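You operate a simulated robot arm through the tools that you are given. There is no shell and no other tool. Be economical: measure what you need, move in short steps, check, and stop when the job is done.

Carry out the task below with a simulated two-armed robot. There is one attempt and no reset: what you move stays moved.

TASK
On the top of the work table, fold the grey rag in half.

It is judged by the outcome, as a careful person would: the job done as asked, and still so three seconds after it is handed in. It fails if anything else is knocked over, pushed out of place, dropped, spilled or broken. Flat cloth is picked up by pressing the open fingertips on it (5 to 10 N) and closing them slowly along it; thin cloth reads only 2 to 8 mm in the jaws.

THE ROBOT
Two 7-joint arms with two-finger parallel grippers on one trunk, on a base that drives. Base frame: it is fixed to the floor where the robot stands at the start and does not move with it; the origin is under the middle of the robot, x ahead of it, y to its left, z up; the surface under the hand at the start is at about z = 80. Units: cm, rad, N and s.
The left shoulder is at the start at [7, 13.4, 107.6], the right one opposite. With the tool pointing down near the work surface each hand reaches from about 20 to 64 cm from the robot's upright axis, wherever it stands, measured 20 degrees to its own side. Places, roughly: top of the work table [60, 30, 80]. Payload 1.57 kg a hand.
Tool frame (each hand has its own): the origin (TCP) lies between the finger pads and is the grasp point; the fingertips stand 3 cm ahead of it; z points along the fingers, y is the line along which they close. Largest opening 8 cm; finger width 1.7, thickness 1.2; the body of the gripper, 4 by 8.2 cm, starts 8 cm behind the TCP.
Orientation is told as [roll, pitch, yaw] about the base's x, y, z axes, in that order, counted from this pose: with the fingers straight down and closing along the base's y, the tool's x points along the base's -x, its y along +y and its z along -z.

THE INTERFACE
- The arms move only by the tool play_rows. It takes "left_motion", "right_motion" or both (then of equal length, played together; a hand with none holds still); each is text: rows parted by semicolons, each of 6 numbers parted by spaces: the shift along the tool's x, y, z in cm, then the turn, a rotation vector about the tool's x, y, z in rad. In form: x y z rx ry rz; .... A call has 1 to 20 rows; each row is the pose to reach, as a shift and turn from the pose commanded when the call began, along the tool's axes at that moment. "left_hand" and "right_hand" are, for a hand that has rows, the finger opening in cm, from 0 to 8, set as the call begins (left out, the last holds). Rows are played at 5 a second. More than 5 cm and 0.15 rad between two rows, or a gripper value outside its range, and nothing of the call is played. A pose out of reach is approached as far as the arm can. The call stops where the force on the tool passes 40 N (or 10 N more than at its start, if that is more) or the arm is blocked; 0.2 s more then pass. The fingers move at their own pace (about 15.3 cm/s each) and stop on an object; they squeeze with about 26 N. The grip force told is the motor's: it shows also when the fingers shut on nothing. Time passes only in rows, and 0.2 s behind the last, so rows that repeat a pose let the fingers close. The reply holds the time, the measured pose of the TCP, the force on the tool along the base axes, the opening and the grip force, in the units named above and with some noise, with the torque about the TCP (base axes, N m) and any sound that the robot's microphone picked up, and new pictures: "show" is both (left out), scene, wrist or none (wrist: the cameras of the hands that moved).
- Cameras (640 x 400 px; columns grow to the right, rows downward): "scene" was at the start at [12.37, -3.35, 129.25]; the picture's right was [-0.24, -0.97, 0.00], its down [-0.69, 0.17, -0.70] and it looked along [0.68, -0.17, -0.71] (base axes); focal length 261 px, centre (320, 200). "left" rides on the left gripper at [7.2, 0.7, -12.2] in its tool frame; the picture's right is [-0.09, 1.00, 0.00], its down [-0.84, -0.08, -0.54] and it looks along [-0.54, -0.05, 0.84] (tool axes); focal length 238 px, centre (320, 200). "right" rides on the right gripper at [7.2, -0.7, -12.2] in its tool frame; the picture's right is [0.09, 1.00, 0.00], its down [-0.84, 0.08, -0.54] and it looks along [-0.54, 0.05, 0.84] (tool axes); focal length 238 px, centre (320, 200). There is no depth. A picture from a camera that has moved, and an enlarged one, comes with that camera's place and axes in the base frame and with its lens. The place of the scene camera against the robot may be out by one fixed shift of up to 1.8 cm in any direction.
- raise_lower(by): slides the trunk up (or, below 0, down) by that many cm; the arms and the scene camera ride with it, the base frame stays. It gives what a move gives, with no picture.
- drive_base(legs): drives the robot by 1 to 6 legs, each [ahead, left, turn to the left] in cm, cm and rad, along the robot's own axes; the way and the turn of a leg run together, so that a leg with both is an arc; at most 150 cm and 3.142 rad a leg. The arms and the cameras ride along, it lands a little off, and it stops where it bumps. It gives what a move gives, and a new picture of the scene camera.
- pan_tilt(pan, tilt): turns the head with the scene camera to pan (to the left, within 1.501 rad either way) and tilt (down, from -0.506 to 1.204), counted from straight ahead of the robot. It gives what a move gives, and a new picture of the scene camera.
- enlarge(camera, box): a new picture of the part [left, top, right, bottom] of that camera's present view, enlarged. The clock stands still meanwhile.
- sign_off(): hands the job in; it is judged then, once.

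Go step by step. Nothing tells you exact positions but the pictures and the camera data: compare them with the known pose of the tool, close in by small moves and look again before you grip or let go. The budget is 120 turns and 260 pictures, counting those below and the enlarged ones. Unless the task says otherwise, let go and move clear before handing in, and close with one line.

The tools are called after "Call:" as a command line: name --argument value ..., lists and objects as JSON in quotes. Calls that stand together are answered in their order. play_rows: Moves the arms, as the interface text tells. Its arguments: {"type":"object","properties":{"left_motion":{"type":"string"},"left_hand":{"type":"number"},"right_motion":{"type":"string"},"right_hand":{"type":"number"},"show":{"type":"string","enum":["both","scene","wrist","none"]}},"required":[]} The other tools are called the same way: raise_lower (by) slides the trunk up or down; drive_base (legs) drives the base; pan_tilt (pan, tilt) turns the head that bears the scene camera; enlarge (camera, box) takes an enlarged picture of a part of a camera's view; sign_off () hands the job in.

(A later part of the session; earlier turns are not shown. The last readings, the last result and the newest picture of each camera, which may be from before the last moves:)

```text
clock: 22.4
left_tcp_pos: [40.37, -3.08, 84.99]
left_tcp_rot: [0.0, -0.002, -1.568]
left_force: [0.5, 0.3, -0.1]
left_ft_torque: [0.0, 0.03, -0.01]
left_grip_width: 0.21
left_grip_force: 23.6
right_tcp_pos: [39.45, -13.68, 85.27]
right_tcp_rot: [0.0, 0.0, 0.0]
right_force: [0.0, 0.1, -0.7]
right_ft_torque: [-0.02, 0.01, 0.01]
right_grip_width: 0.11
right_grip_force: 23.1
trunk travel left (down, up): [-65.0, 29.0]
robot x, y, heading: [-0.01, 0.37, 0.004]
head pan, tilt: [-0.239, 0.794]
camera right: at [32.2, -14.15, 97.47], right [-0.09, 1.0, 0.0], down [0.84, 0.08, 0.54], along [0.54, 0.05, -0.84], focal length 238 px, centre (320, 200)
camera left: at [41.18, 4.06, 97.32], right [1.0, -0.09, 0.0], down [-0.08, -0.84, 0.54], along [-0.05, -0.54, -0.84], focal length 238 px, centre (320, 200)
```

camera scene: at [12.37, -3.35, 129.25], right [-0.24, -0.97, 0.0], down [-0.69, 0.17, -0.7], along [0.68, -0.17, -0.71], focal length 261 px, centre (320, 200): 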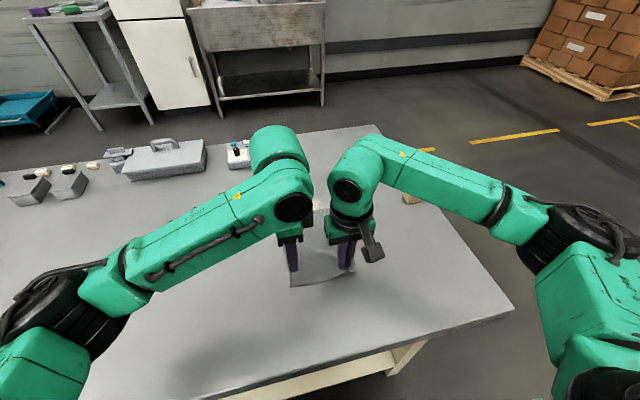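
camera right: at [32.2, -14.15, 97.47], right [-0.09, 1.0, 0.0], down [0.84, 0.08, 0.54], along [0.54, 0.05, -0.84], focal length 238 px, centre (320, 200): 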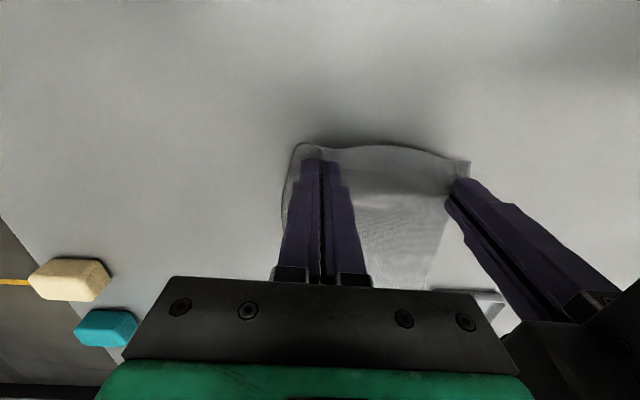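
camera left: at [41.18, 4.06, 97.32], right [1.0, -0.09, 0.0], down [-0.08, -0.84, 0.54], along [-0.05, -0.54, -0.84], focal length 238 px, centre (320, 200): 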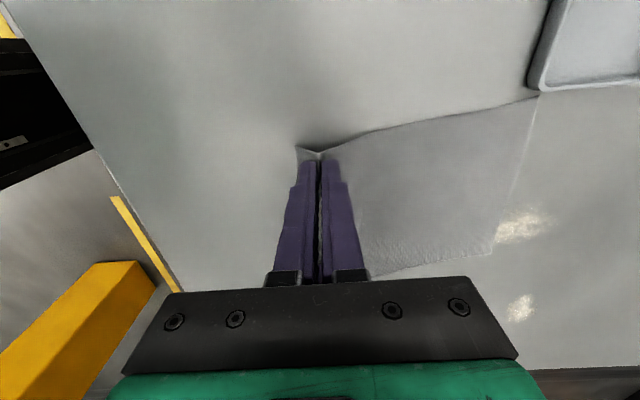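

Both corners are now held (left 0.21, right 0.11 cm) and the near edge is off the table. I'll swing both hands along an arc towards the far edge, stopping about halfway to look.

Call:
play_rows --left_motion "0.1 0.6 -0.6 0 0 0; 0.2 1.2 -1.2 0 0 0; 0.3 1.9 -1.8 0 0 0; 0.4 2.7 -2.3 0 0 0; 0.5 3.4 -2.6 0 0 0; 0.6 4.2 -2.9 0 0 0; 0.7 5 -3.05 0 0 0; 0.8 5.7 -3.1 0 0 0" --right_motion "-0.8 0.1 -1.1 0 0 0; -1.65 0.15 -2.2 0 0 0; -2.6 0.2 -3.2 0 0 0; -3.65 0.3 -4 0 0 0; -4.6 0.4 -4.6 0 0 0; -5.65 0.5 -5 0 0 0; -6.6 0.6 -5.2 0 0 0; -7.65 0.7 -5.3 0 0 0"

```text
clock: 24.2
left_tcp_pos: [46.08, -2.37, 88.07]
left_tcp_rot: [0.001, 0.001, -1.57]
left_force: [0.4, -0.6, 0.1]
left_ft_torque: [0.02, 0.01, 0.0]
left_grip_width: 0.21
left_grip_force: 23.6
right_tcp_pos: [47.02, -12.97, 90.55]
right_tcp_rot: [0.001, 0.001, -0.001]
right_force: [0.4, -0.3, 0.1]
right_ft_torque: [0.02, 0.0, 0.02]
right_grip_width: 0.12
right_grip_force: 22.8
trunk travel left (down, up): [-65.0, 29.0]
robot x, y, heading: [0.2, 0.03, -0.004]
head pan, tilt: [-0.239, 0.794]
camera scene: at [12.43, -3.33, 129.24], right [-0.24, -0.97, 0.0], down [-0.69, 0.17, -0.7], along [0.68, -0.17, -0.71], focal length 261 px, centre (320, 200)
camera right: at [39.81, -13.51, 102.72], right [-0.09, 1.0, 0.0], down [0.84, 0.08, 0.54], along [0.54, 0.05, -0.84], focal length 238 px, centre (320, 200)
camera left: at [46.9, 4.89, 100.41], right [1.0, -0.09, 0.0], down [-0.08, -0.84, 0.54], along [-0.05, -0.54, -0.84], focal length 238 px, centre (320, 200)
```

scene: 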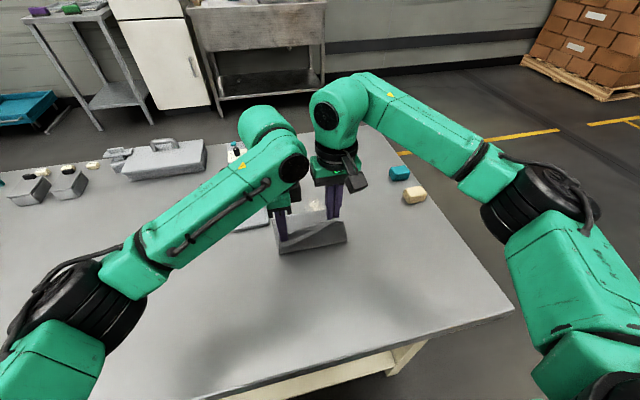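
right: 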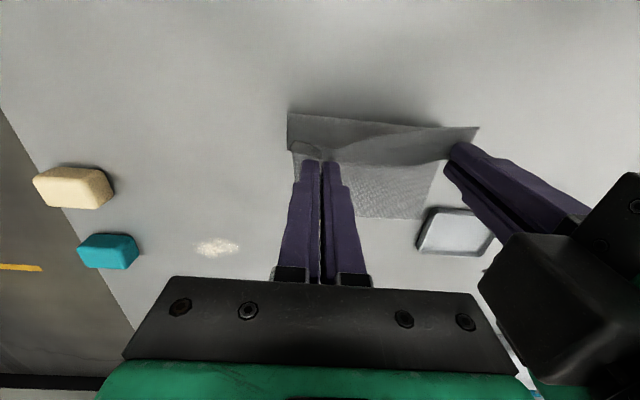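
left: 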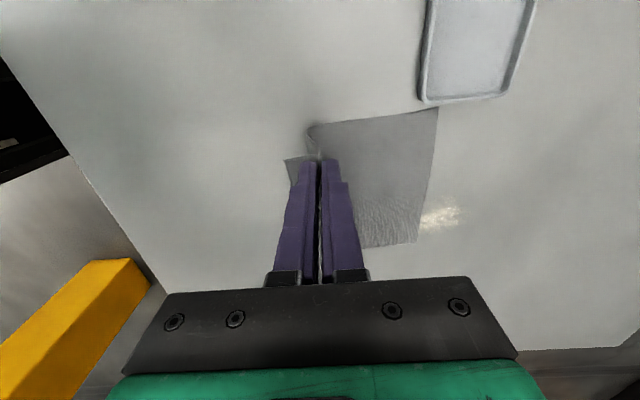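

The sheet is standing up nicely; the far edge lies at x ≈ 56.1–56.5, y −0.1 to −15.2. I'll complete the arc and lower to just above the far edge.

Call:
play_rows --left_motion "0.1 0.9 0 0 0 0; 0.2 1.8 0.15 0 0 0; 0.3 2.6 0.4 0 0 0; 0.4 3.4 0.75 0 0 0; 0.5 4.2 1.2 0 0 0; 0.6 4.9 1.7 0 0 0; 0.7 5.6 2.3 0 0 0; 0.7 6.2 2.8 0 0 0" --right_motion "-1.2 0.1 0 0 0 0; -2.4 0.2 0.2 0 0 0; -3.6 0.3 0.6 0 0 0; -4.8 0.4 1.3 0 0 0; -5.9 0.5 2.2 0 0 0; -7 0.6 3.2 0 0 0; -7.9 0.6 4.3 0 0 0; -8.6 0.6 5.3 0 0 0"

```text
clock: 26.0
left_tcp_pos: [52.39, -1.73, 85.46]
left_tcp_rot: [0.0, 0.001, -1.568]
left_force: [-0.1, 0.1, -0.7]
left_ft_torque: [-0.01, 0.02, -0.02]
left_grip_width: 0.17
left_grip_force: 23.8
right_tcp_pos: [55.65, -12.4, 85.17]
right_tcp_rot: [0.001, 0.001, 0.0]
right_force: [0.4, 0.1, -0.3]
right_ft_torque: [0.0, 0.0, 0.03]
right_grip_width: 0.12
right_grip_force: 23.5
trunk travel left (down, up): [-65.0, 29.0]
robot x, y, heading: [0.19, 0.14, -0.001]
head pan, tilt: [-0.239, 0.794]
camera scene: at [12.43, -3.35, 129.24], right [-0.24, -0.97, 0.0], down [-0.69, 0.17, -0.7], along [0.68, -0.17, -0.71], focal length 261 px, centre (320, 200)
camera right: at [48.44, -12.86, 97.4], right [-0.09, 1.0, 0.0], down [0.84, 0.08, 0.54], along [0.54, 0.05, -0.84], focal length 238 px, centre (320, 200)
camera left: at [53.13, 5.53, 97.63], right [1.0, -0.09, 0.0], down [-0.08, -0.84, 0.54], along [-0.05, -0.54, -0.84], focal length 238 px, centre (320, 200)
```

scene: 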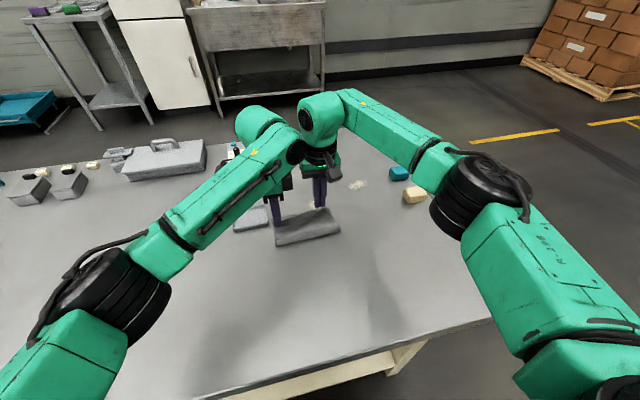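
right: 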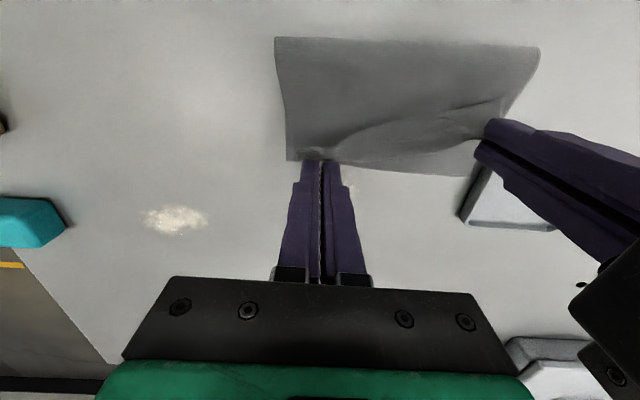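
left: 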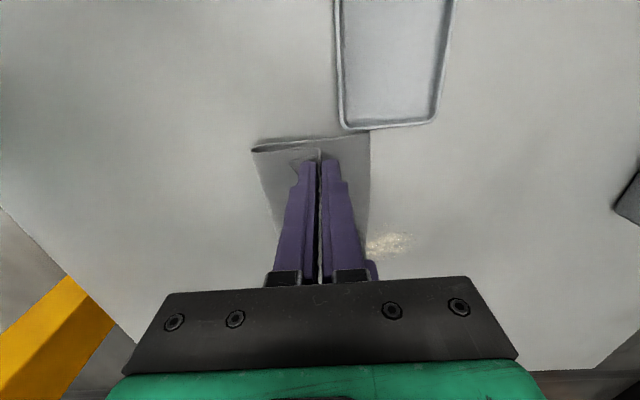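

The fold is nearly laid. Let me look closer before letting go.

Call:
enlarge --camera "left" --box '[230, 100, 430, 290]'

Call:
enlarge --camera "right" --box '[250, 20, 570, 240]'

```text
2.11 times, centred on (330, 195) of left
camera zoom: at [53.13, 5.53, 97.63], right [1.0, -0.09, 0.0], down [-0.08, -0.84, 0.54], along [-0.05, -0.54, -0.84], focal length 502 px, centre (299, 210)
```

zoom: 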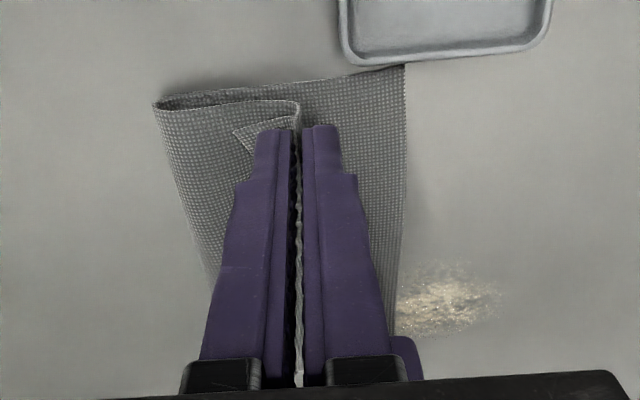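

```text
1.82 times, centred on (410, 130) of right
camera zoom: at [48.44, -12.86, 97.4], right [-0.09, 1.0, 0.0], down [0.84, 0.08, 0.54], along [0.54, 0.05, -0.84], focal length 433 px, centre (156, 327)
```

zoom: 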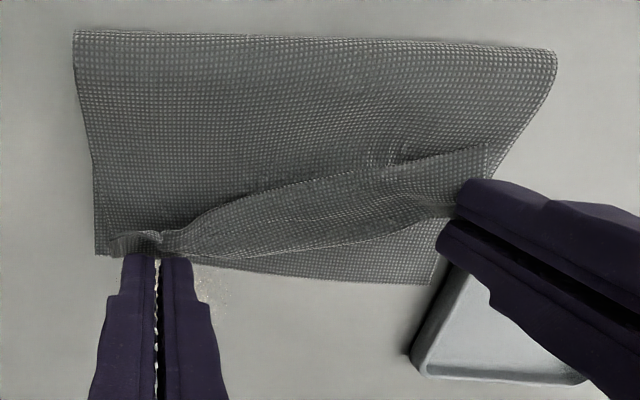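

The left corner has its edge flap turned back, since it was pinched 2–3 cm in. I'll open the left hand first (the right keeps holding) and see how the corner relaxes.

Call:
play_rows --left_motion "0 0 0 0 0 0; 0 0 0 0 0 0; 0 0 -1.5 0 0 0; 0 0 -4 0 0 0; 0 0 -4 0 0 0" --left_hand 2.5 --show "wrist"

Call:
enlarge --camera "right" --box '[250, 20, 570, 240]'

```text
clock: 27.2
left_tcp_pos: [52.13, -1.54, 89.43]
left_tcp_rot: [0.0, 0.0, -1.57]
left_force: [-0.6, 0.3, 0.7]
left_ft_torque: [0.03, 0.0, -0.02]
left_grip_width: 2.52
left_grip_force: 0.0
right_tcp_pos: [55.55, -12.33, 85.2]
right_tcp_rot: [0.0, -0.001, 0.001]
right_force: [0.6, 0.0, 0.0]
right_ft_torque: [-0.01, -0.01, 0.02]
right_grip_width: 0.11
right_grip_force: 23.3
trunk travel left (down, up): [-65.0, 29.0]
robot x, y, heading: [0.29, 0.0, -0.003]
head pan, tilt: [-0.239, 0.794]
camera left: at [53.04, 5.62, 101.71], right [1.0, -0.09, 0.0], down [-0.08, -0.84, 0.54], along [-0.05, -0.54, -0.84], focal length 238 px, centre (320, 200)
```

left: 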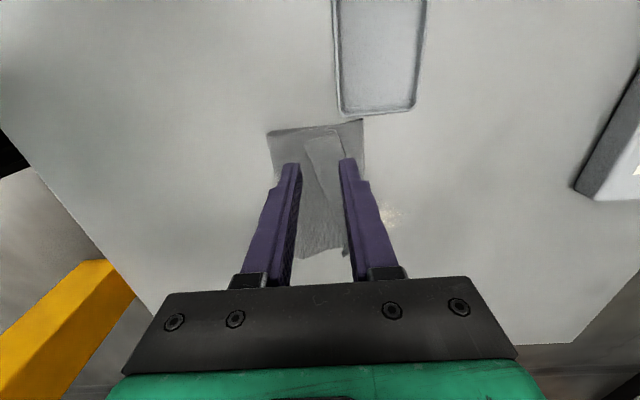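

```text
1.82 times, centred on (410, 130) of right
camera zoom: at [48.41, -12.85, 97.43], right [-0.09, 1.0, 0.0], down [0.84, 0.08, 0.54], along [0.54, 0.05, -0.84], focal length 433 px, centre (156, 327)
```

zoom: 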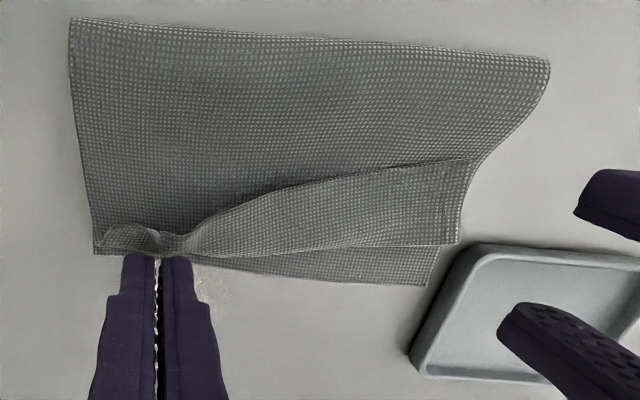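

The left part of the edge stays turned back in a strip up to 3 cm wide, with its corner at about (50.8, −1). I'll release the right hand too, move it aside, turn the left hand to close along y, and look at the result.

Call:
play_rows --right_motion "0 0 0.3 0 0 0; 0 0 0.3 0 0 0; 0 0 -1 0 0 0; 0 0 -3 0 0 0; 0 0 -6 0 0 0; 0 -3 -8 0 0 0; 0 -7 -9 0 0 0; 0 -11 -9 0 0 0; 0 -14 -9 0 0 0; 0 -14 -9 0 0 0; 0 -14 -9 0 0 0; 0 -14 -9 0 0 0; 0 -14 -9 0 0 0; 0 -14 -9 0 0 0; 0 -14 -9 0 0 0" --right_hand 1.5 --left_motion "0 0 -1 0 0 0; 0 0 -2 0 0 -0.14; 0 0 -3 0 0 -0.28; 0 0 -3 0 0 -0.42; 0 0 -3 0 0 -0.56; 0 0 -3 0 0 -0.7; 0 0 -3 0 0 -0.84; 0 0 -3 0 0 -0.98; 0 0 -3 0 0 -1.12; 0 0 -3 0 0 -1.26; 0 0 -3 0 0 -1.4; 0 0 -3 0 0 -1.54; 0 0 -3 0 0 -1.68; 0 0 -3 0 0 -1.82; 0 0 -3 0 0 -1.82"

```text
clock: 30.4
left_tcp_pos: [52.27, -1.64, 92.36]
left_tcp_rot: [0.0, -0.002, 0.253]
left_force: [-0.2, -0.4, -0.7]
left_ft_torque: [0.01, 0.0, 0.02]
left_grip_width: 2.48
left_grip_force: 0.0
right_tcp_pos: [55.58, -26.26, 94.29]
right_tcp_rot: [0.0, 0.0, -0.002]
right_force: [0.3, 0.6, -0.4]
right_ft_torque: [-0.01, 0.04, -0.01]
right_grip_width: 1.47
right_grip_force: 0.0
trunk travel left (down, up): [-65.0, 29.0]
robot x, y, heading: [0.17, 0.19, -0.001]
head pan, tilt: [-0.239, 0.794]
camera scene: at [12.38, -3.35, 129.25], right [-0.24, -0.97, 0.0], down [-0.69, 0.17, -0.7], along [0.68, -0.17, -0.71], focal length 261 px, centre (320, 200)
camera right: at [48.43, -26.78, 106.53], right [-0.09, 1.0, 0.0], down [0.84, 0.08, 0.54], along [0.54, 0.05, -0.84], focal length 238 px, centre (320, 200)
camera left: at [45.26, -2.74, 104.64], right [-0.16, 0.99, 0.0], down [0.83, 0.13, 0.54], along [0.53, 0.09, -0.84], focal length 238 px, centre (320, 200)
```

scene: 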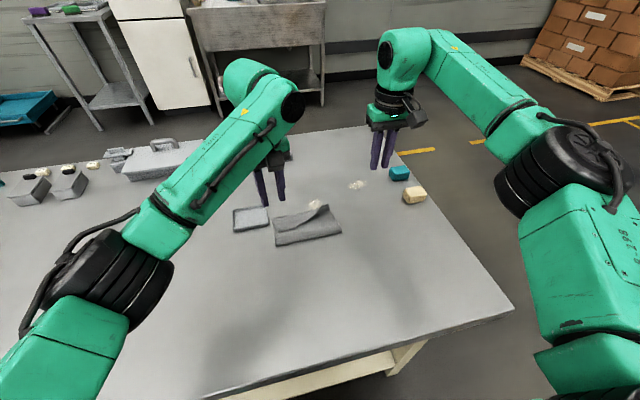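
right: 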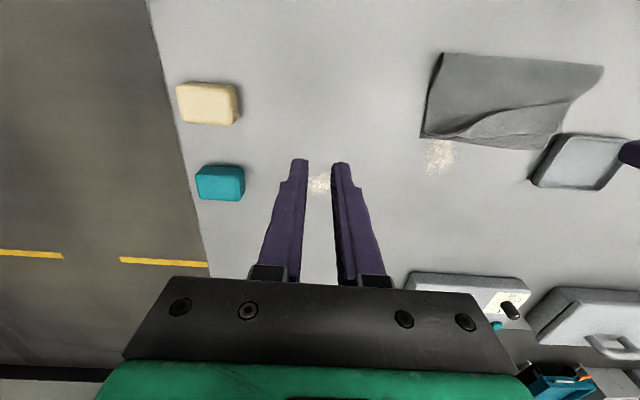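
left: 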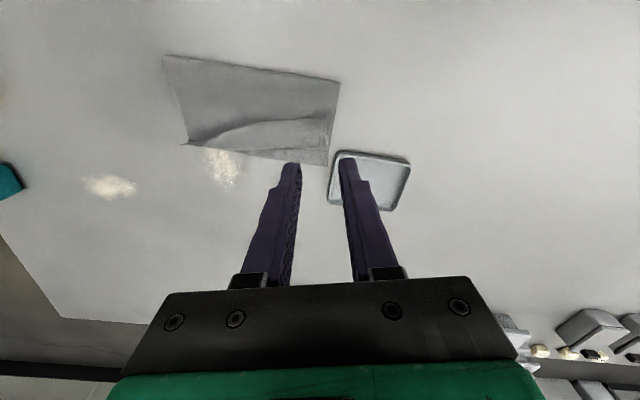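

Call:
enlarge --camera "left" --box '[150, 40, 350, 180]'

Call:
enlarge --camera "scene" --box '[260, 190, 360, 255]'

```text
2.86 times, centred on (250, 110) of left
camera zoom: at [45.26, -2.74, 104.64], right [-0.16, 0.99, 0.0], down [0.83, 0.13, 0.54], along [0.53, 0.09, -0.84], focal length 681 px, centre (520, 457)
```

zoom: 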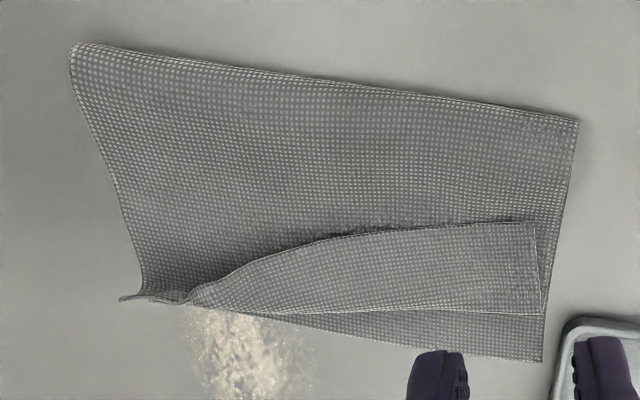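

```text
6.15 times, centred on (310, 222) of scene
camera zoom: at [12.38, -3.35, 129.25], right [-0.24, -0.97, 0.0], down [-0.69, 0.17, -0.7], along [0.68, -0.17, -0.71], focal length 1608 px, centre (382, 62)
```

zoom: 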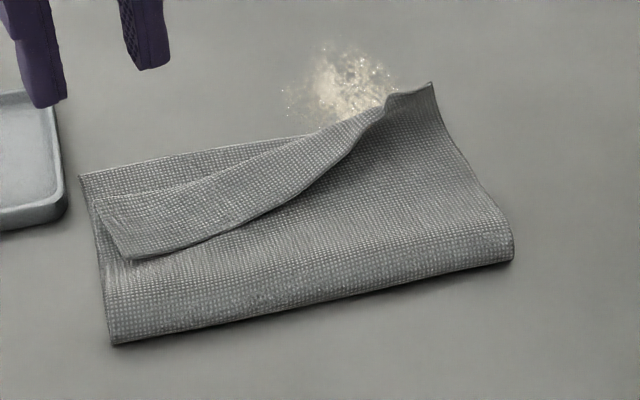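

The fold itself is good; just the strip at the left of the edge is turned back. Its corner is at (50.9, −1.2) with the crease near x = 54. I'll pinch the strip near its corner with the left hand and flip it over.

Call:
play_rows --left_motion "0.38 -2.28 0 0 0 0; 0.38 -2.28 2 0 0 0; 0.38 -2.28 4 0 0 0; 0.38 -2.28 6 0 0 0; 0.38 -2.28 7.4 0 0 0; 0.38 -2.28 7.9 0 0 0; 0.38 -2.28 7.9 0 0 0" --left_hand 2.5 --show "wrist"

Call:
enlarge --camera "left" --box '[180, 60, 420, 220]'

```text
clock: 32.0
left_tcp_pos: [52.59, -4.06, 84.31]
left_tcp_rot: [0.001, 0.001, 0.252]
left_force: [-0.4, 0.3, -0.1]
left_ft_torque: [0.02, 0.01, 0.02]
left_grip_width: 2.48
left_grip_force: 0.0
right_tcp_pos: [55.61, -26.3, 94.23]
right_tcp_rot: [0.001, 0.0, 0.0]
right_force: [-0.2, -0.5, -0.3]
right_ft_torque: [0.0, -0.04, -0.01]
right_grip_width: 1.48
right_grip_force: 0.1
trunk travel left (down, up): [-65.0, 29.0]
robot x, y, heading: [0.02, -0.08, -0.003]
head pan, tilt: [-0.239, 0.794]
camera left: at [45.54, -5.15, 96.68], right [-0.16, 0.99, 0.0], down [0.83, 0.13, 0.54], along [0.53, 0.09, -0.84], focal length 238 px, centre (320, 200)
```

left: 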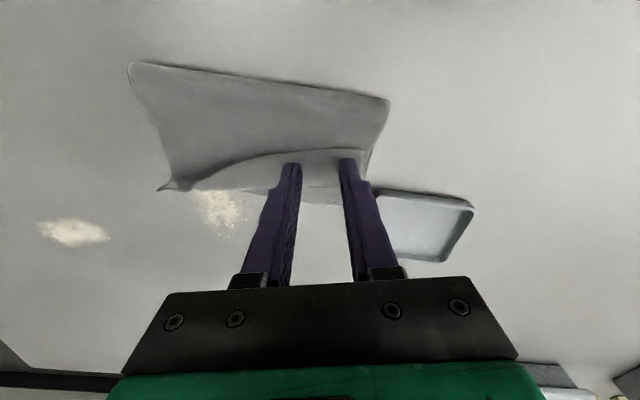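

```text
2.50 times, centred on (300, 140) of left
camera zoom: at [45.54, -5.15, 96.68], right [-0.16, 0.99, 0.0], down [0.83, 0.13, 0.54], along [0.53, 0.09, -0.84], focal length 596 px, centre (370, 350)
```

zoom: 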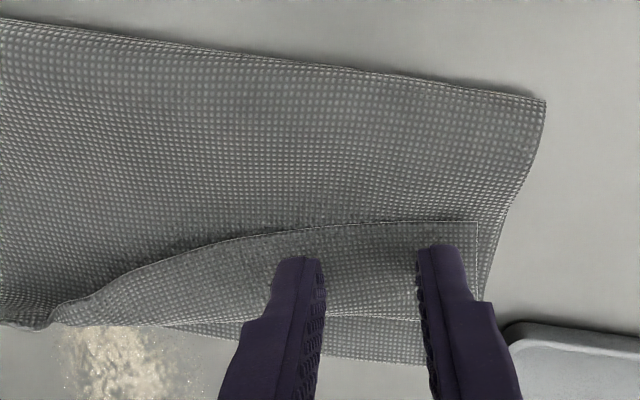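

Aligned over the strip. Pressing lightly.

Call:
play_rows --left_motion "0 0 0.4 0 0 0; 0 0 0.7 0 0 0; 0 0 0.9 0 0 0; 0 0 0.9 0 0 0" --show "none"

```text
clock: 33.0
left_tcp_pos: [52.47, -3.94, 83.51]
left_tcp_rot: [0.0, 0.0, 0.251]
left_force: [-0.2, -0.1, -0.1]
left_ft_torque: [0.03, 0.02, -0.01]
left_grip_width: 2.51
left_grip_force: 0.0
right_tcp_pos: [55.63, -26.2, 94.35]
right_tcp_rot: [0.001, 0.002, 0.0]
right_force: [0.2, -0.4, -0.3]
right_ft_torque: [0.03, -0.04, 0.03]
right_grip_width: 1.51
right_grip_force: 0.0
trunk travel left (down, up): [-65.0, 29.0]
robot x, y, heading: [0.32, -0.11, -0.002]
head pan, tilt: [-0.239, 0.794]
```

Call:
play_rows --left_motion "0 0 0.1 0 0 0; 0 0 0.2 0 0 0; 0 0 0.2 0 0 0" --show "none"

```text
clock: 33.8
left_tcp_pos: [52.54, -4.09, 83.41]
left_tcp_rot: [-0.001, 0.0, 0.249]
left_force: [0.2, 0.6, 2.7]
left_ft_torque: [0.03, 0.01, -0.01]
left_grip_width: 2.51
left_grip_force: 0.1
right_tcp_pos: [55.59, -26.23, 94.27]
right_tcp_rot: [-0.001, -0.001, -0.001]
right_force: [-0.8, 0.0, -0.6]
right_ft_torque: [-0.01, -0.05, 0.01]
right_grip_width: 1.51
right_grip_force: 0.1
trunk travel left (down, up): [-65.0, 29.0]
robot x, y, heading: [0.35, -0.34, -0.003]
head pan, tilt: [-0.239, 0.794]
```

Touching at 2.7 N. A touch more, then close in steps.

Call:
play_rows --left_motion "0 0 0.05 0 0 0; 0 0 0.05 0 0 0" --left_hand 2.1 --show "none"

Call:
play_rows --left_motion "0 0 0 0 0 0; 0 0 0 0 0 0" --left_hand 1.7 --show "wrist"

```text
clock: 34.4
left_tcp_pos: [52.44, -3.93, 83.28]
left_tcp_rot: [0.0, 0.0, 0.251]
left_force: [1.0, -0.5, 4.4]
left_ft_torque: [-0.01, -0.01, 0.01]
left_grip_width: 2.06
left_grip_force: 0.0
right_tcp_pos: [55.56, -26.29, 94.31]
right_tcp_rot: [0.0, -0.001, -0.001]
right_force: [-0.5, -0.1, -0.1]
right_ft_torque: [-0.01, 0.0, 0.01]
right_grip_width: 1.51
right_grip_force: 0.0
trunk travel left (down, up): [-65.0, 29.0]
robot x, y, heading: [-0.04, 0.36, 0.001]
head pan, tilt: [-0.239, 0.794]
```

```text
clock: 35.0
left_tcp_pos: [52.5, -3.93, 83.35]
left_tcp_rot: [0.0, -0.002, 0.251]
left_force: [0.6, -0.3, 5.2]
left_ft_torque: [0.08, -0.03, -0.01]
left_grip_width: 1.61
left_grip_force: 0.0
right_tcp_pos: [55.56, -26.27, 94.26]
right_tcp_rot: [0.0, 0.0, -0.001]
right_force: [-0.5, 0.1, -0.2]
right_ft_torque: [-0.02, -0.01, 0.0]
right_grip_width: 1.5
right_grip_force: 0.1
trunk travel left (down, up): [-65.0, 29.0]
robot x, y, heading: [0.19, -0.01, 0.001]
head pan, tilt: [-0.239, 0.794]
camera left: at [45.43, -5.1, 95.61], right [-0.16, 0.99, 0.0], down [0.83, 0.13, 0.54], along [0.54, 0.09, -0.84], focal length 238 px, centre (320, 200)
```

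left: 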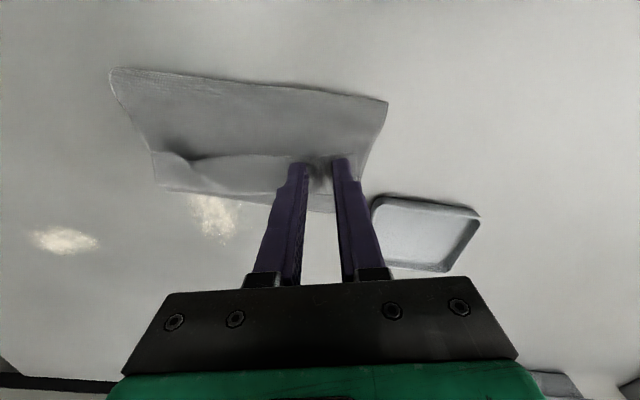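

A ridge is forming between the fingers. Continue closing.

Call:
play_rows --left_motion "0 0 0 0 0 0; 0 0 0 0 0 0" --left_hand 1.3 --show "none"

Call:
play_rows --left_motion "0 0 0 0 0 0; 0 0 0 0 0 0" --left_hand 0.9 --show "none"

Call:
play_rows --left_motion "0 0 0 0 0 0; 0 0 0 0 0 0" --left_hand 0.5 --show "none"

Call:
play_rows --left_motion "0 0 0 0 0 0; 0 0 0 0 0 0; 0 0 0 0 0 0" --left_hand 0 --show "wrist"

```text
clock: 35.6
left_tcp_pos: [52.51, -4.06, 83.26]
left_tcp_rot: [0.0, 0.001, 0.254]
left_force: [-0.8, -1.0, 5.4]
left_ft_torque: [0.05, 0.01, 0.0]
left_grip_width: 1.23
left_grip_force: 0.0
right_tcp_pos: [55.58, -26.2, 94.34]
right_tcp_rot: [0.001, 0.002, 0.002]
right_force: [0.1, -0.3, -0.1]
right_ft_torque: [-0.01, 0.01, -0.01]
right_grip_width: 1.52
right_grip_force: 0.1
trunk travel left (down, up): [-65.0, 29.0]
robot x, y, heading: [0.15, -0.04, -0.003]
head pan, tilt: [-0.239, 0.794]
```

```text
clock: 36.2
left_tcp_pos: [52.46, -4.01, 83.28]
left_tcp_rot: [0.0, 0.001, 0.251]
left_force: [-0.5, -0.6, 5.4]
left_ft_torque: [0.07, -0.01, 0.0]
left_grip_width: 0.83
left_grip_force: 0.0
right_tcp_pos: [55.58, -26.2, 94.31]
right_tcp_rot: [0.002, 0.0, 0.0]
right_force: [0.5, -1.3, -0.2]
right_ft_torque: [0.0, 0.02, 0.02]
right_grip_width: 1.52
right_grip_force: 0.1
trunk travel left (down, up): [-65.0, 29.0]
robot x, y, heading: [-0.35, 0.11, 0.005]
head pan, tilt: [-0.239, 0.794]
```

```text
clock: 36.8
left_tcp_pos: [52.36, -4.01, 83.39]
left_tcp_rot: [0.0, 0.003, 0.251]
left_force: [0.4, -0.8, 5.8]
left_ft_torque: [0.02, 0.02, -0.05]
left_grip_width: 0.48
left_grip_force: 0.1
right_tcp_pos: [55.6, -26.15, 94.32]
right_tcp_rot: [0.002, 0.0, 0.001]
right_force: [-1.2, -0.1, 0.1]
right_ft_torque: [0.05, -0.03, -0.01]
right_grip_width: 1.48
right_grip_force: 0.0
trunk travel left (down, up): [-65.0, 29.0]
robot x, y, heading: [0.23, 0.04, 0.004]
head pan, tilt: [-0.239, 0.794]
```

```text
clock: 37.6
left_tcp_pos: [52.3, -3.88, 83.28]
left_tcp_rot: [-0.001, 0.001, 0.251]
left_force: [-0.8, 0.7, 5.3]
left_ft_torque: [0.05, 0.02, 0.04]
left_grip_width: 0.24
left_grip_force: 23.4
right_tcp_pos: [55.55, -26.25, 94.3]
right_tcp_rot: [-0.001, -0.001, 0.001]
right_force: [-0.4, 0.3, 0.0]
right_ft_torque: [0.0, -0.02, 0.0]
right_grip_width: 1.5
right_grip_force: 0.0
trunk travel left (down, up): [-65.0, 29.0]
robot x, y, heading: [0.0, -0.25, 0.002]
head pan, tilt: [-0.239, 0.794]
camera left: at [45.42, -5.08, 95.61], right [-0.16, 0.99, 0.0], down [0.83, 0.13, 0.54], along [0.54, 0.09, -0.84], focal length 238 px, centre (320, 200)
```

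left: 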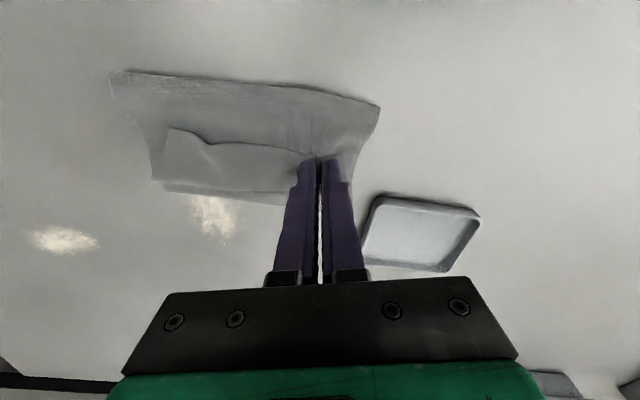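

The left holds cloth (0.24 cm); the right end of the strip has turned back as well. I'll lift slightly to see which layers come up.

Call:
play_rows --left_motion "0 0 -0.7 0 0 0; 0 0 -1.4 0 0 0; 0 0 -2 0 0 0; 0 0 -2 0 0 0" --show "wrist"

Call:
enlarge --camera "left" --box '[90, 50, 410, 220]'

Call:
enlarge --camera "scene" --box '[260, 190, 360, 255]'

```text
clock: 38.6
left_tcp_pos: [52.46, -3.75, 85.33]
left_tcp_rot: [-0.001, 0.0, 0.251]
left_force: [0.0, -0.7, 0.3]
left_ft_torque: [-0.03, 0.01, -0.04]
left_grip_width: 0.24
left_grip_force: 24.2
right_tcp_pos: [55.52, -26.23, 94.26]
right_tcp_rot: [-0.001, 0.001, 0.0]
right_force: [0.0, -0.5, -1.1]
right_ft_torque: [-0.01, 0.01, 0.0]
right_grip_width: 1.5
right_grip_force: 0.1
trunk travel left (down, up): [-65.0, 29.0]
robot x, y, heading: [0.19, 0.05, -0.006]
head pan, tilt: [-0.239, 0.794]
camera left: at [45.48, -5.01, 97.62], right [-0.16, 0.99, 0.0], down [0.83, 0.13, 0.54], along [0.53, 0.09, -0.84], focal length 238 px, centre (320, 200)
```

left: 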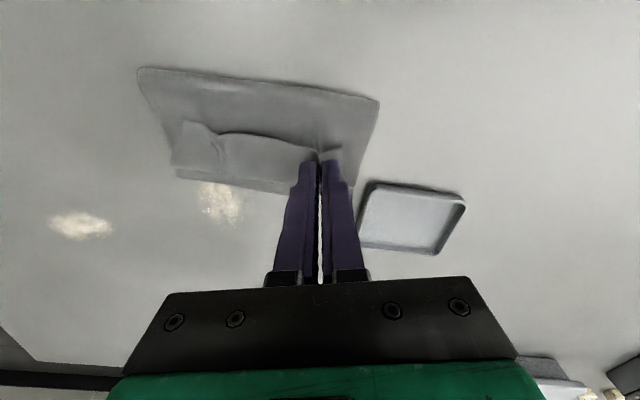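

```text
2.00 times, centred on (250, 135) of left
camera zoom: at [45.48, -5.01, 97.62], right [-0.16, 0.99, 0.0], down [0.83, 0.13, 0.54], along [0.53, 0.09, -0.84], focal length 477 px, centre (460, 330)
```

zoom: 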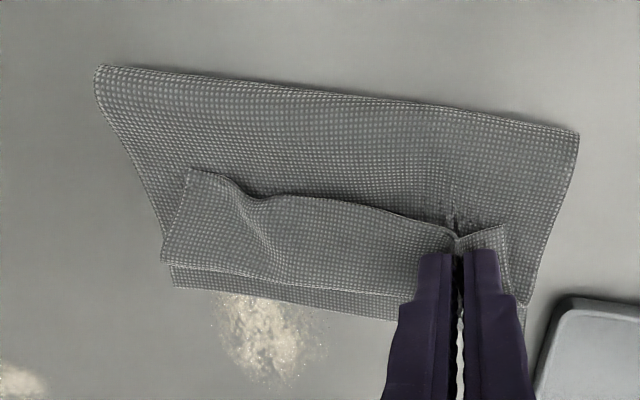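

```text
6.15 times, centred on (310, 222) of scene
camera zoom: at [12.38, -3.35, 129.25], right [-0.24, -0.97, 0.0], down [-0.69, 0.17, -0.7], along [0.68, -0.17, -0.71], focal length 1608 px, centre (382, 62)
```

zoom: 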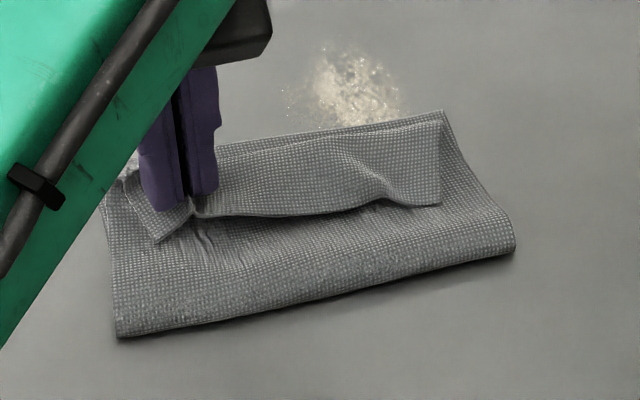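

Strip is lifting; I'll raise a bit more to make sure the layer below isn't caught.

Call:
play_rows --left_motion "0 0 -0.7 0 0 0; 0 0 -1.4 0 0 0; 0 0 -2 0 0 0; 0 0 -2 0 0 0" --show "none"

Call:
enlarge --camera "left" --box '[90, 50, 410, 220]'

Call:
enlarge --camera "scene" --box '[260, 180, 360, 255]'

```text
clock: 39.6
left_tcp_pos: [52.51, -3.87, 87.33]
left_tcp_rot: [-0.001, -0.001, 0.251]
left_force: [-0.2, 0.1, -0.2]
left_ft_torque: [0.01, 0.0, 0.0]
left_grip_width: 0.21
left_grip_force: 24.1
right_tcp_pos: [55.69, -26.26, 94.22]
right_tcp_rot: [-0.001, 0.0, -0.001]
right_force: [0.4, 0.0, -0.7]
right_ft_torque: [-0.01, 0.0, -0.01]
right_grip_width: 1.52
right_grip_force: 0.1
trunk travel left (down, up): [-65.0, 29.0]
robot x, y, heading: [-0.02, 0.13, -0.004]
head pan, tilt: [-0.239, 0.794]
```

```text
2.00 times, centred on (250, 135) of left
camera zoom: at [45.45, -5.06, 99.66], right [-0.16, 0.99, 0.0], down [0.83, 0.13, 0.54], along [0.53, 0.09, -0.84], focal length 477 px, centre (460, 330)
```

zoom: 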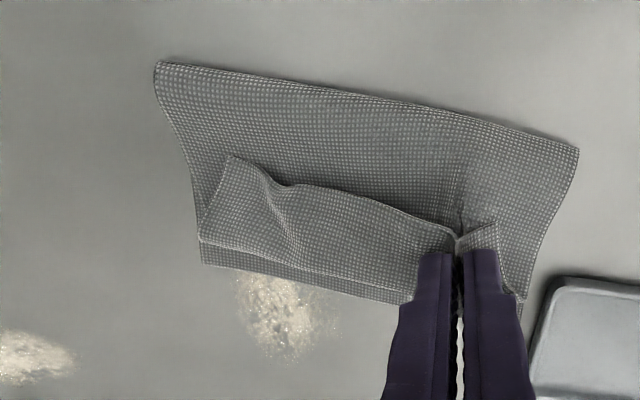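

```text
5.33 times, centred on (310, 218) of scene
camera zoom: at [12.38, -3.35, 129.25], right [-0.24, -0.97, 0.0], down [-0.69, 0.17, -0.7], along [0.68, -0.17, -0.71], focal length 1393 px, centre (373, 107)
```

zoom: 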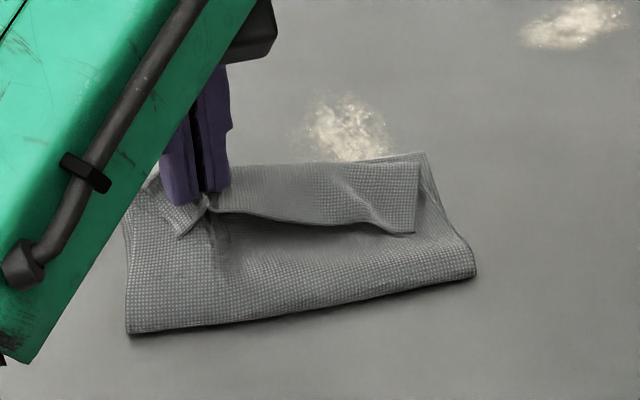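

The pinch caught the layer beneath too, but lifting it holds the strip's edge off the fabric. I'll bring the right hand, turned slim and closed, to the near side of the strip's right part so its fingertip can push that raised edge over.

Call:
play_rows --right_motion "0.6 1.2 0 0 0 -0.13; 1.2 2.4 0 0 0 -0.26; 1.8 3.6 0 0 0 -0.39; 2.4 4.9 0 0 0 -0.52; 3 6.1 0 0 0 -0.65; 3.6 7.3 0 0 0 -0.79; 4.2 8.6 0 0 0 -0.92; 4.8 9.8 0 0 0 -1.05; 5.4 11 0 0 0 -1.18; 6 12.3 0 0 0 -1.31; 6.6 13.5 0 0 0 -1.44; 7.1 14.4 0 0 0 -1.57; 7.1 14.4 3 0 0 -1.57; 7.1 14.4 6 0 0 -1.57; 7.1 14.4 8 0 0 -1.57; 7.1 14.4 8 0 0 -1.57" --right_hand 0

Call:
enlarge --camera "right" --box '[200, 60, 520, 260]'

```text
clock: 43.0
left_tcp_pos: [52.4, -3.84, 87.39]
left_tcp_rot: [0.0, 0.0, 0.251]
left_force: [0.9, 0.2, -0.9]
left_ft_torque: [-0.01, 0.01, 0.01]
left_grip_width: 0.23
left_grip_force: 23.6
right_tcp_pos: [24.49, -2.87, 98.39]
right_tcp_rot: [0.001, 0.001, 1.571]
right_force: [-0.3, 0.6, 1.1]
right_ft_torque: [0.0, -0.04, 0.0]
right_grip_width: 0.02
right_grip_force: 20.5
right hand out of reach, approached as far as the arm can: row 1, 2, 3, 4, 5, 6, 7, 8, 9, 10, 11, 12, 13, 14, 15, 16
trunk travel left (down, up): [-65.0, 29.0]
robot x, y, heading: [0.3, 0.11, 0.0]
head pan, tilt: [-0.239, 0.794]
camera scene: at [12.39, -3.25, 129.25], right [-0.24, -0.97, 0.0], down [-0.69, 0.17, -0.7], along [0.68, -0.17, -0.71], focal length 261 px, centre (320, 200)
camera right: at [25.18, -9.96, 110.62], right [-1.0, -0.09, 0.0], down [-0.08, 0.84, 0.54], along [-0.05, 0.54, -0.84], focal length 238 px, centre (320, 200)
```

scene: 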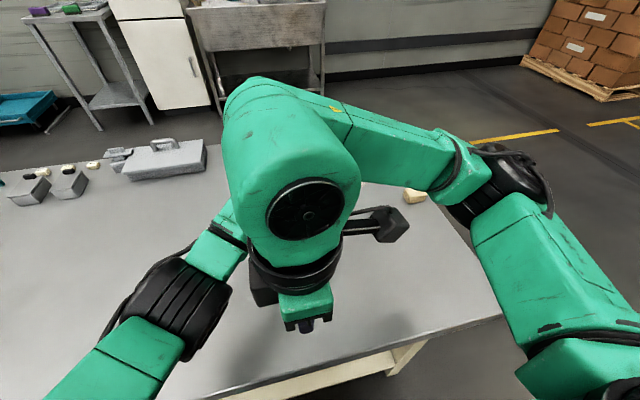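
right: 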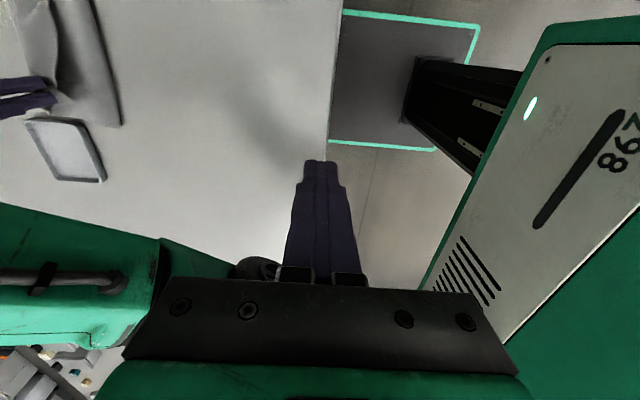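

```text
2.00 times, centred on (360, 160) of right
camera zoom: at [25.18, -9.96, 110.62], right [-1.0, -0.09, 0.0], down [-0.08, 0.84, 0.54], along [-0.05, 0.54, -0.84], focal length 477 px, centre (240, 280)
```

zoom: 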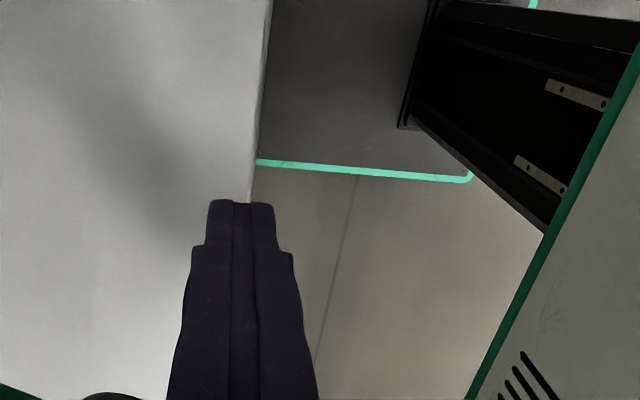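

The right arm can't do that turn and swung back oddly; nothing was touched. I'll test with a small move how it responds before bringing it back.

Call:
play_rows --right_motion "0 0 -0.5 0 0 0.1; 0 0 -0.5 0 0 0.1" --show "none"

```text
clock: 43.6
left_tcp_pos: [52.52, -3.9, 87.39]
left_tcp_rot: [0.0, -0.001, 0.252]
left_force: [0.5, 0.4, 0.1]
left_ft_torque: [-0.02, -0.03, -0.01]
left_grip_width: 0.21
left_grip_force: 23.7
right_tcp_pos: [24.18, -2.91, 98.86]
right_tcp_rot: [-0.001, -0.001, 1.47]
right_force: [0.3, -0.1, 0.3]
right_ft_torque: [-0.01, 0.02, 0.01]
right_grip_width: 0.01
right_grip_force: 21.5
trunk travel left (down, up): [-65.0, 29.0]
robot x, y, heading: [-0.3, 0.29, 0.005]
head pan, tilt: [-0.239, 0.794]
```

It responds properly. I'll move it away to the right and untwist it.

Call:
play_rows --right_motion "3 0 0 0 0 0; 6 0 0 0 0 0; 9 0 0 0 0 0.1; 12 0 0 0 0 0.24; 15 -0.5 0 0 0 0.38; 18 -1 0 0 0 0.52; 20 -2 0 0 0 0.66; 22 -3 0 0 0 0.8; 24 -4 0 0 0 0.93; 24 -6 0 0 0 1.07; 24 -8 0 0 0 1.2; 24 -10 0 0 0 1.33; 24 -12 0 0 0 1.47; 24 -12 0 0 0 1.47"

Call:
enlarge --camera "scene" --box '[260, 180, 360, 255]'

```text
clock: 46.6
left_tcp_pos: [52.46, -3.93, 87.38]
left_tcp_rot: [-0.001, 0.0, 0.252]
left_force: [0.1, 0.6, 0.3]
left_ft_torque: [-0.01, -0.01, -0.01]
left_grip_width: 0.21
left_grip_force: 24.0
right_tcp_pos: [33.0, -27.57, 99.02]
right_tcp_rot: [-0.002, 0.001, -0.003]
right_force: [-0.5, -0.2, -0.2]
right_ft_torque: [0.01, -0.01, 0.03]
right_grip_width: 0.0
right_grip_force: 21.3
right hand out of reach, approached as far as the arm can: row 7, 8
trunk travel left (down, up): [-65.0, 29.0]
robot x, y, heading: [-0.04, -0.17, -0.002]
head pan, tilt: [-0.239, 0.794]
camera scene: at [12.3, -3.37, 129.26], right [-0.24, -0.97, 0.0], down [-0.69, 0.17, -0.7], along [0.68, -0.17, -0.71], focal length 261 px, centre (320, 200)
camera right: at [25.85, -28.09, 111.27], right [-0.09, 1.0, 0.0], down [0.84, 0.08, 0.54], along [0.54, 0.05, -0.84], focal length 238 px, centre (320, 200)
```

scene: 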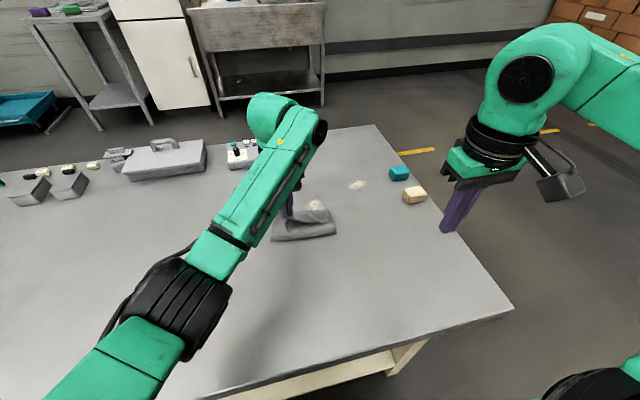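
right: 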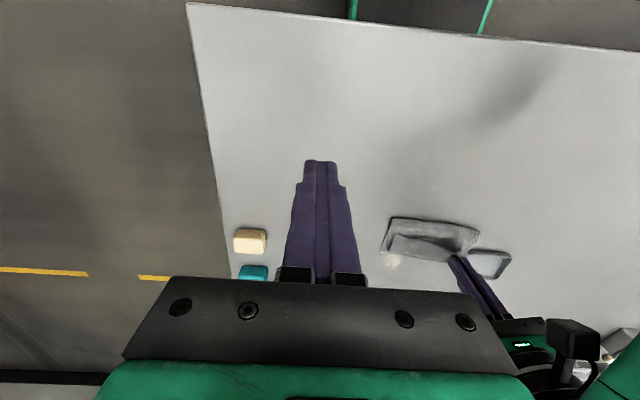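

```text
5.33 times, centred on (310, 218) of scene
camera zoom: at [12.3, -3.37, 129.26], right [-0.24, -0.97, 0.0], down [-0.69, 0.17, -0.7], along [0.68, -0.17, -0.71], focal length 1393 px, centre (373, 107)
```

zoom: 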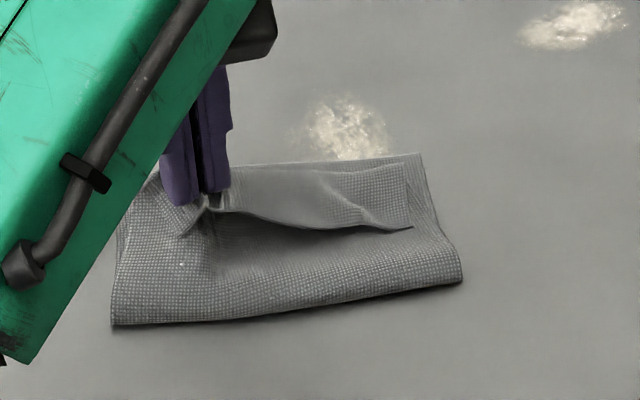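

Right arm is back to normal. I'll set the left end down, let go of it and withdraw the left, so the strip's edge can be pushed over by a closed fingertip with free access.

Call:
play_rows --left_motion "0 0 1 0 0 0; 0 0 2 0 0 0; 0 0 2.8 0 0 0; 0 0 2.8 0 0 0" --show "none"

Call:
play_rows --left_motion "0 0 0 0 0 0; 0 0 0 0 0 0; 0 0 -2 0 0 0; 0 0 -5 0 0 0; 1 2 -7 0 0 0; 3 5 -8 0 0 0; 5 8 -8 0 0 0; 7 11 -8 0 0 0" --left_hand 1.2

Call:
enlarge --camera "scene" --box '[260, 180, 360, 255]'

Call:
enlarge --camera "right" --box '[350, 190, 550, 300]'

```text
clock: 47.6
left_tcp_pos: [52.49, -3.92, 84.61]
left_tcp_rot: [-0.001, -0.001, 0.249]
left_force: [-0.4, 0.0, -0.5]
left_ft_torque: [-0.01, 0.02, 0.0]
left_grip_width: 0.22
left_grip_force: 23.6
right_tcp_pos: [33.1, -27.61, 99.07]
right_tcp_rot: [0.0, -0.001, 0.001]
right_force: [0.0, -0.7, 0.2]
right_ft_torque: [0.0, -0.02, -0.02]
right_grip_width: 0.0
right_grip_force: 21.0
trunk travel left (down, up): [-65.0, 29.0]
robot x, y, heading: [0.33, -0.08, -0.003]
head pan, tilt: [-0.239, 0.794]
```

```text
clock: 49.4
left_tcp_pos: [42.97, 4.95, 92.45]
left_tcp_rot: [0.001, 0.0, 0.251]
left_force: [-0.1, 0.9, 0.0]
left_ft_torque: [-0.01, -0.01, -0.02]
left_grip_width: 1.18
left_grip_force: 0.0
right_tcp_pos: [33.01, -27.48, 99.16]
right_tcp_rot: [0.0, -0.002, 0.001]
right_force: [1.0, 0.3, 0.4]
right_ft_torque: [-0.01, 0.0, 0.03]
right_grip_width: 0.0
right_grip_force: 21.5
trunk travel left (down, up): [-65.0, 29.0]
robot x, y, heading: [-0.28, -0.34, -0.001]
head pan, tilt: [-0.239, 0.794]
camera scene: at [12.27, -3.22, 129.26], right [-0.24, -0.97, 0.0], down [-0.69, 0.17, -0.7], along [0.68, -0.17, -0.71], focal length 261 px, centre (320, 200)
camera left: at [35.97, 3.9, 104.83], right [-0.16, 0.99, 0.0], down [0.83, 0.13, 0.54], along [0.53, 0.08, -0.84], focal length 238 px, centre (320, 200)
```

scene: 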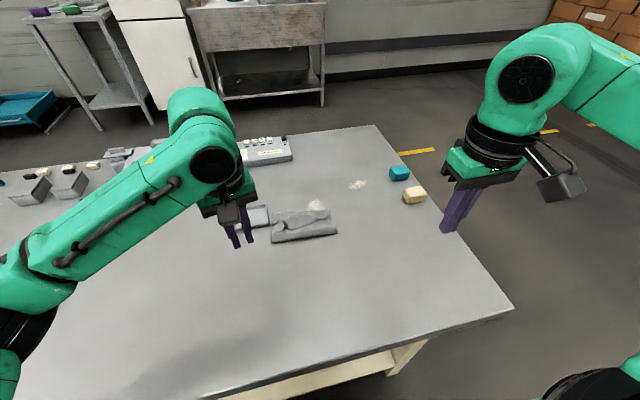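
left: 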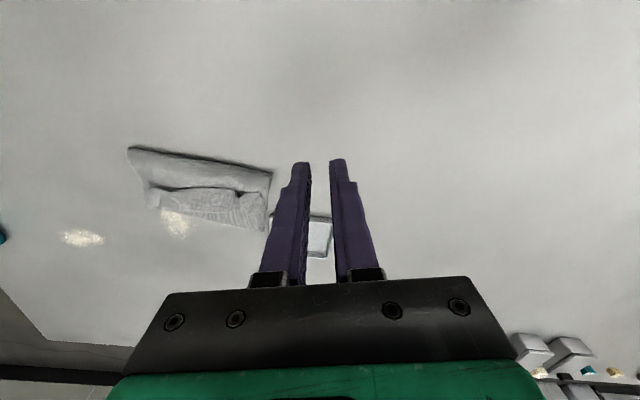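

```text
5.33 times, centred on (310, 218) of scene
camera zoom: at [12.27, -3.22, 129.26], right [-0.24, -0.97, 0.0], down [-0.69, 0.17, -0.7], along [0.68, -0.17, -0.71], focal length 1393 px, centre (373, 107)
```

zoom: 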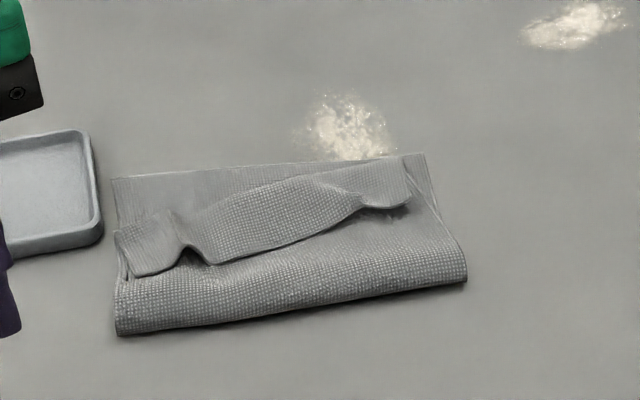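

```text
3.20 times, centred on (450, 245) of right
camera zoom: at [25.79, -27.96, 111.32], right [-0.09, 1.0, 0.0], down [0.84, 0.08, 0.54], along [0.54, 0.05, -0.84], focal length 763 px, centre (-96, 56)
```

zoom: 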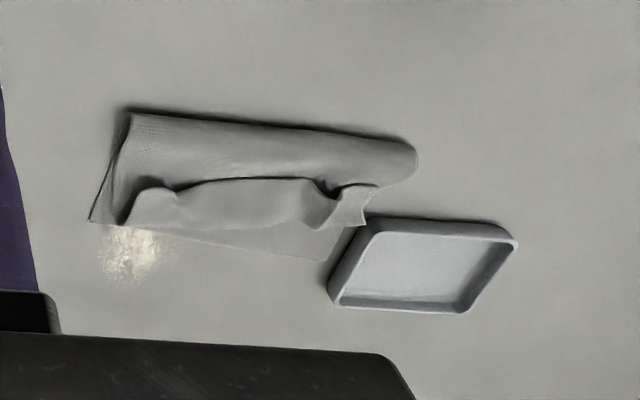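

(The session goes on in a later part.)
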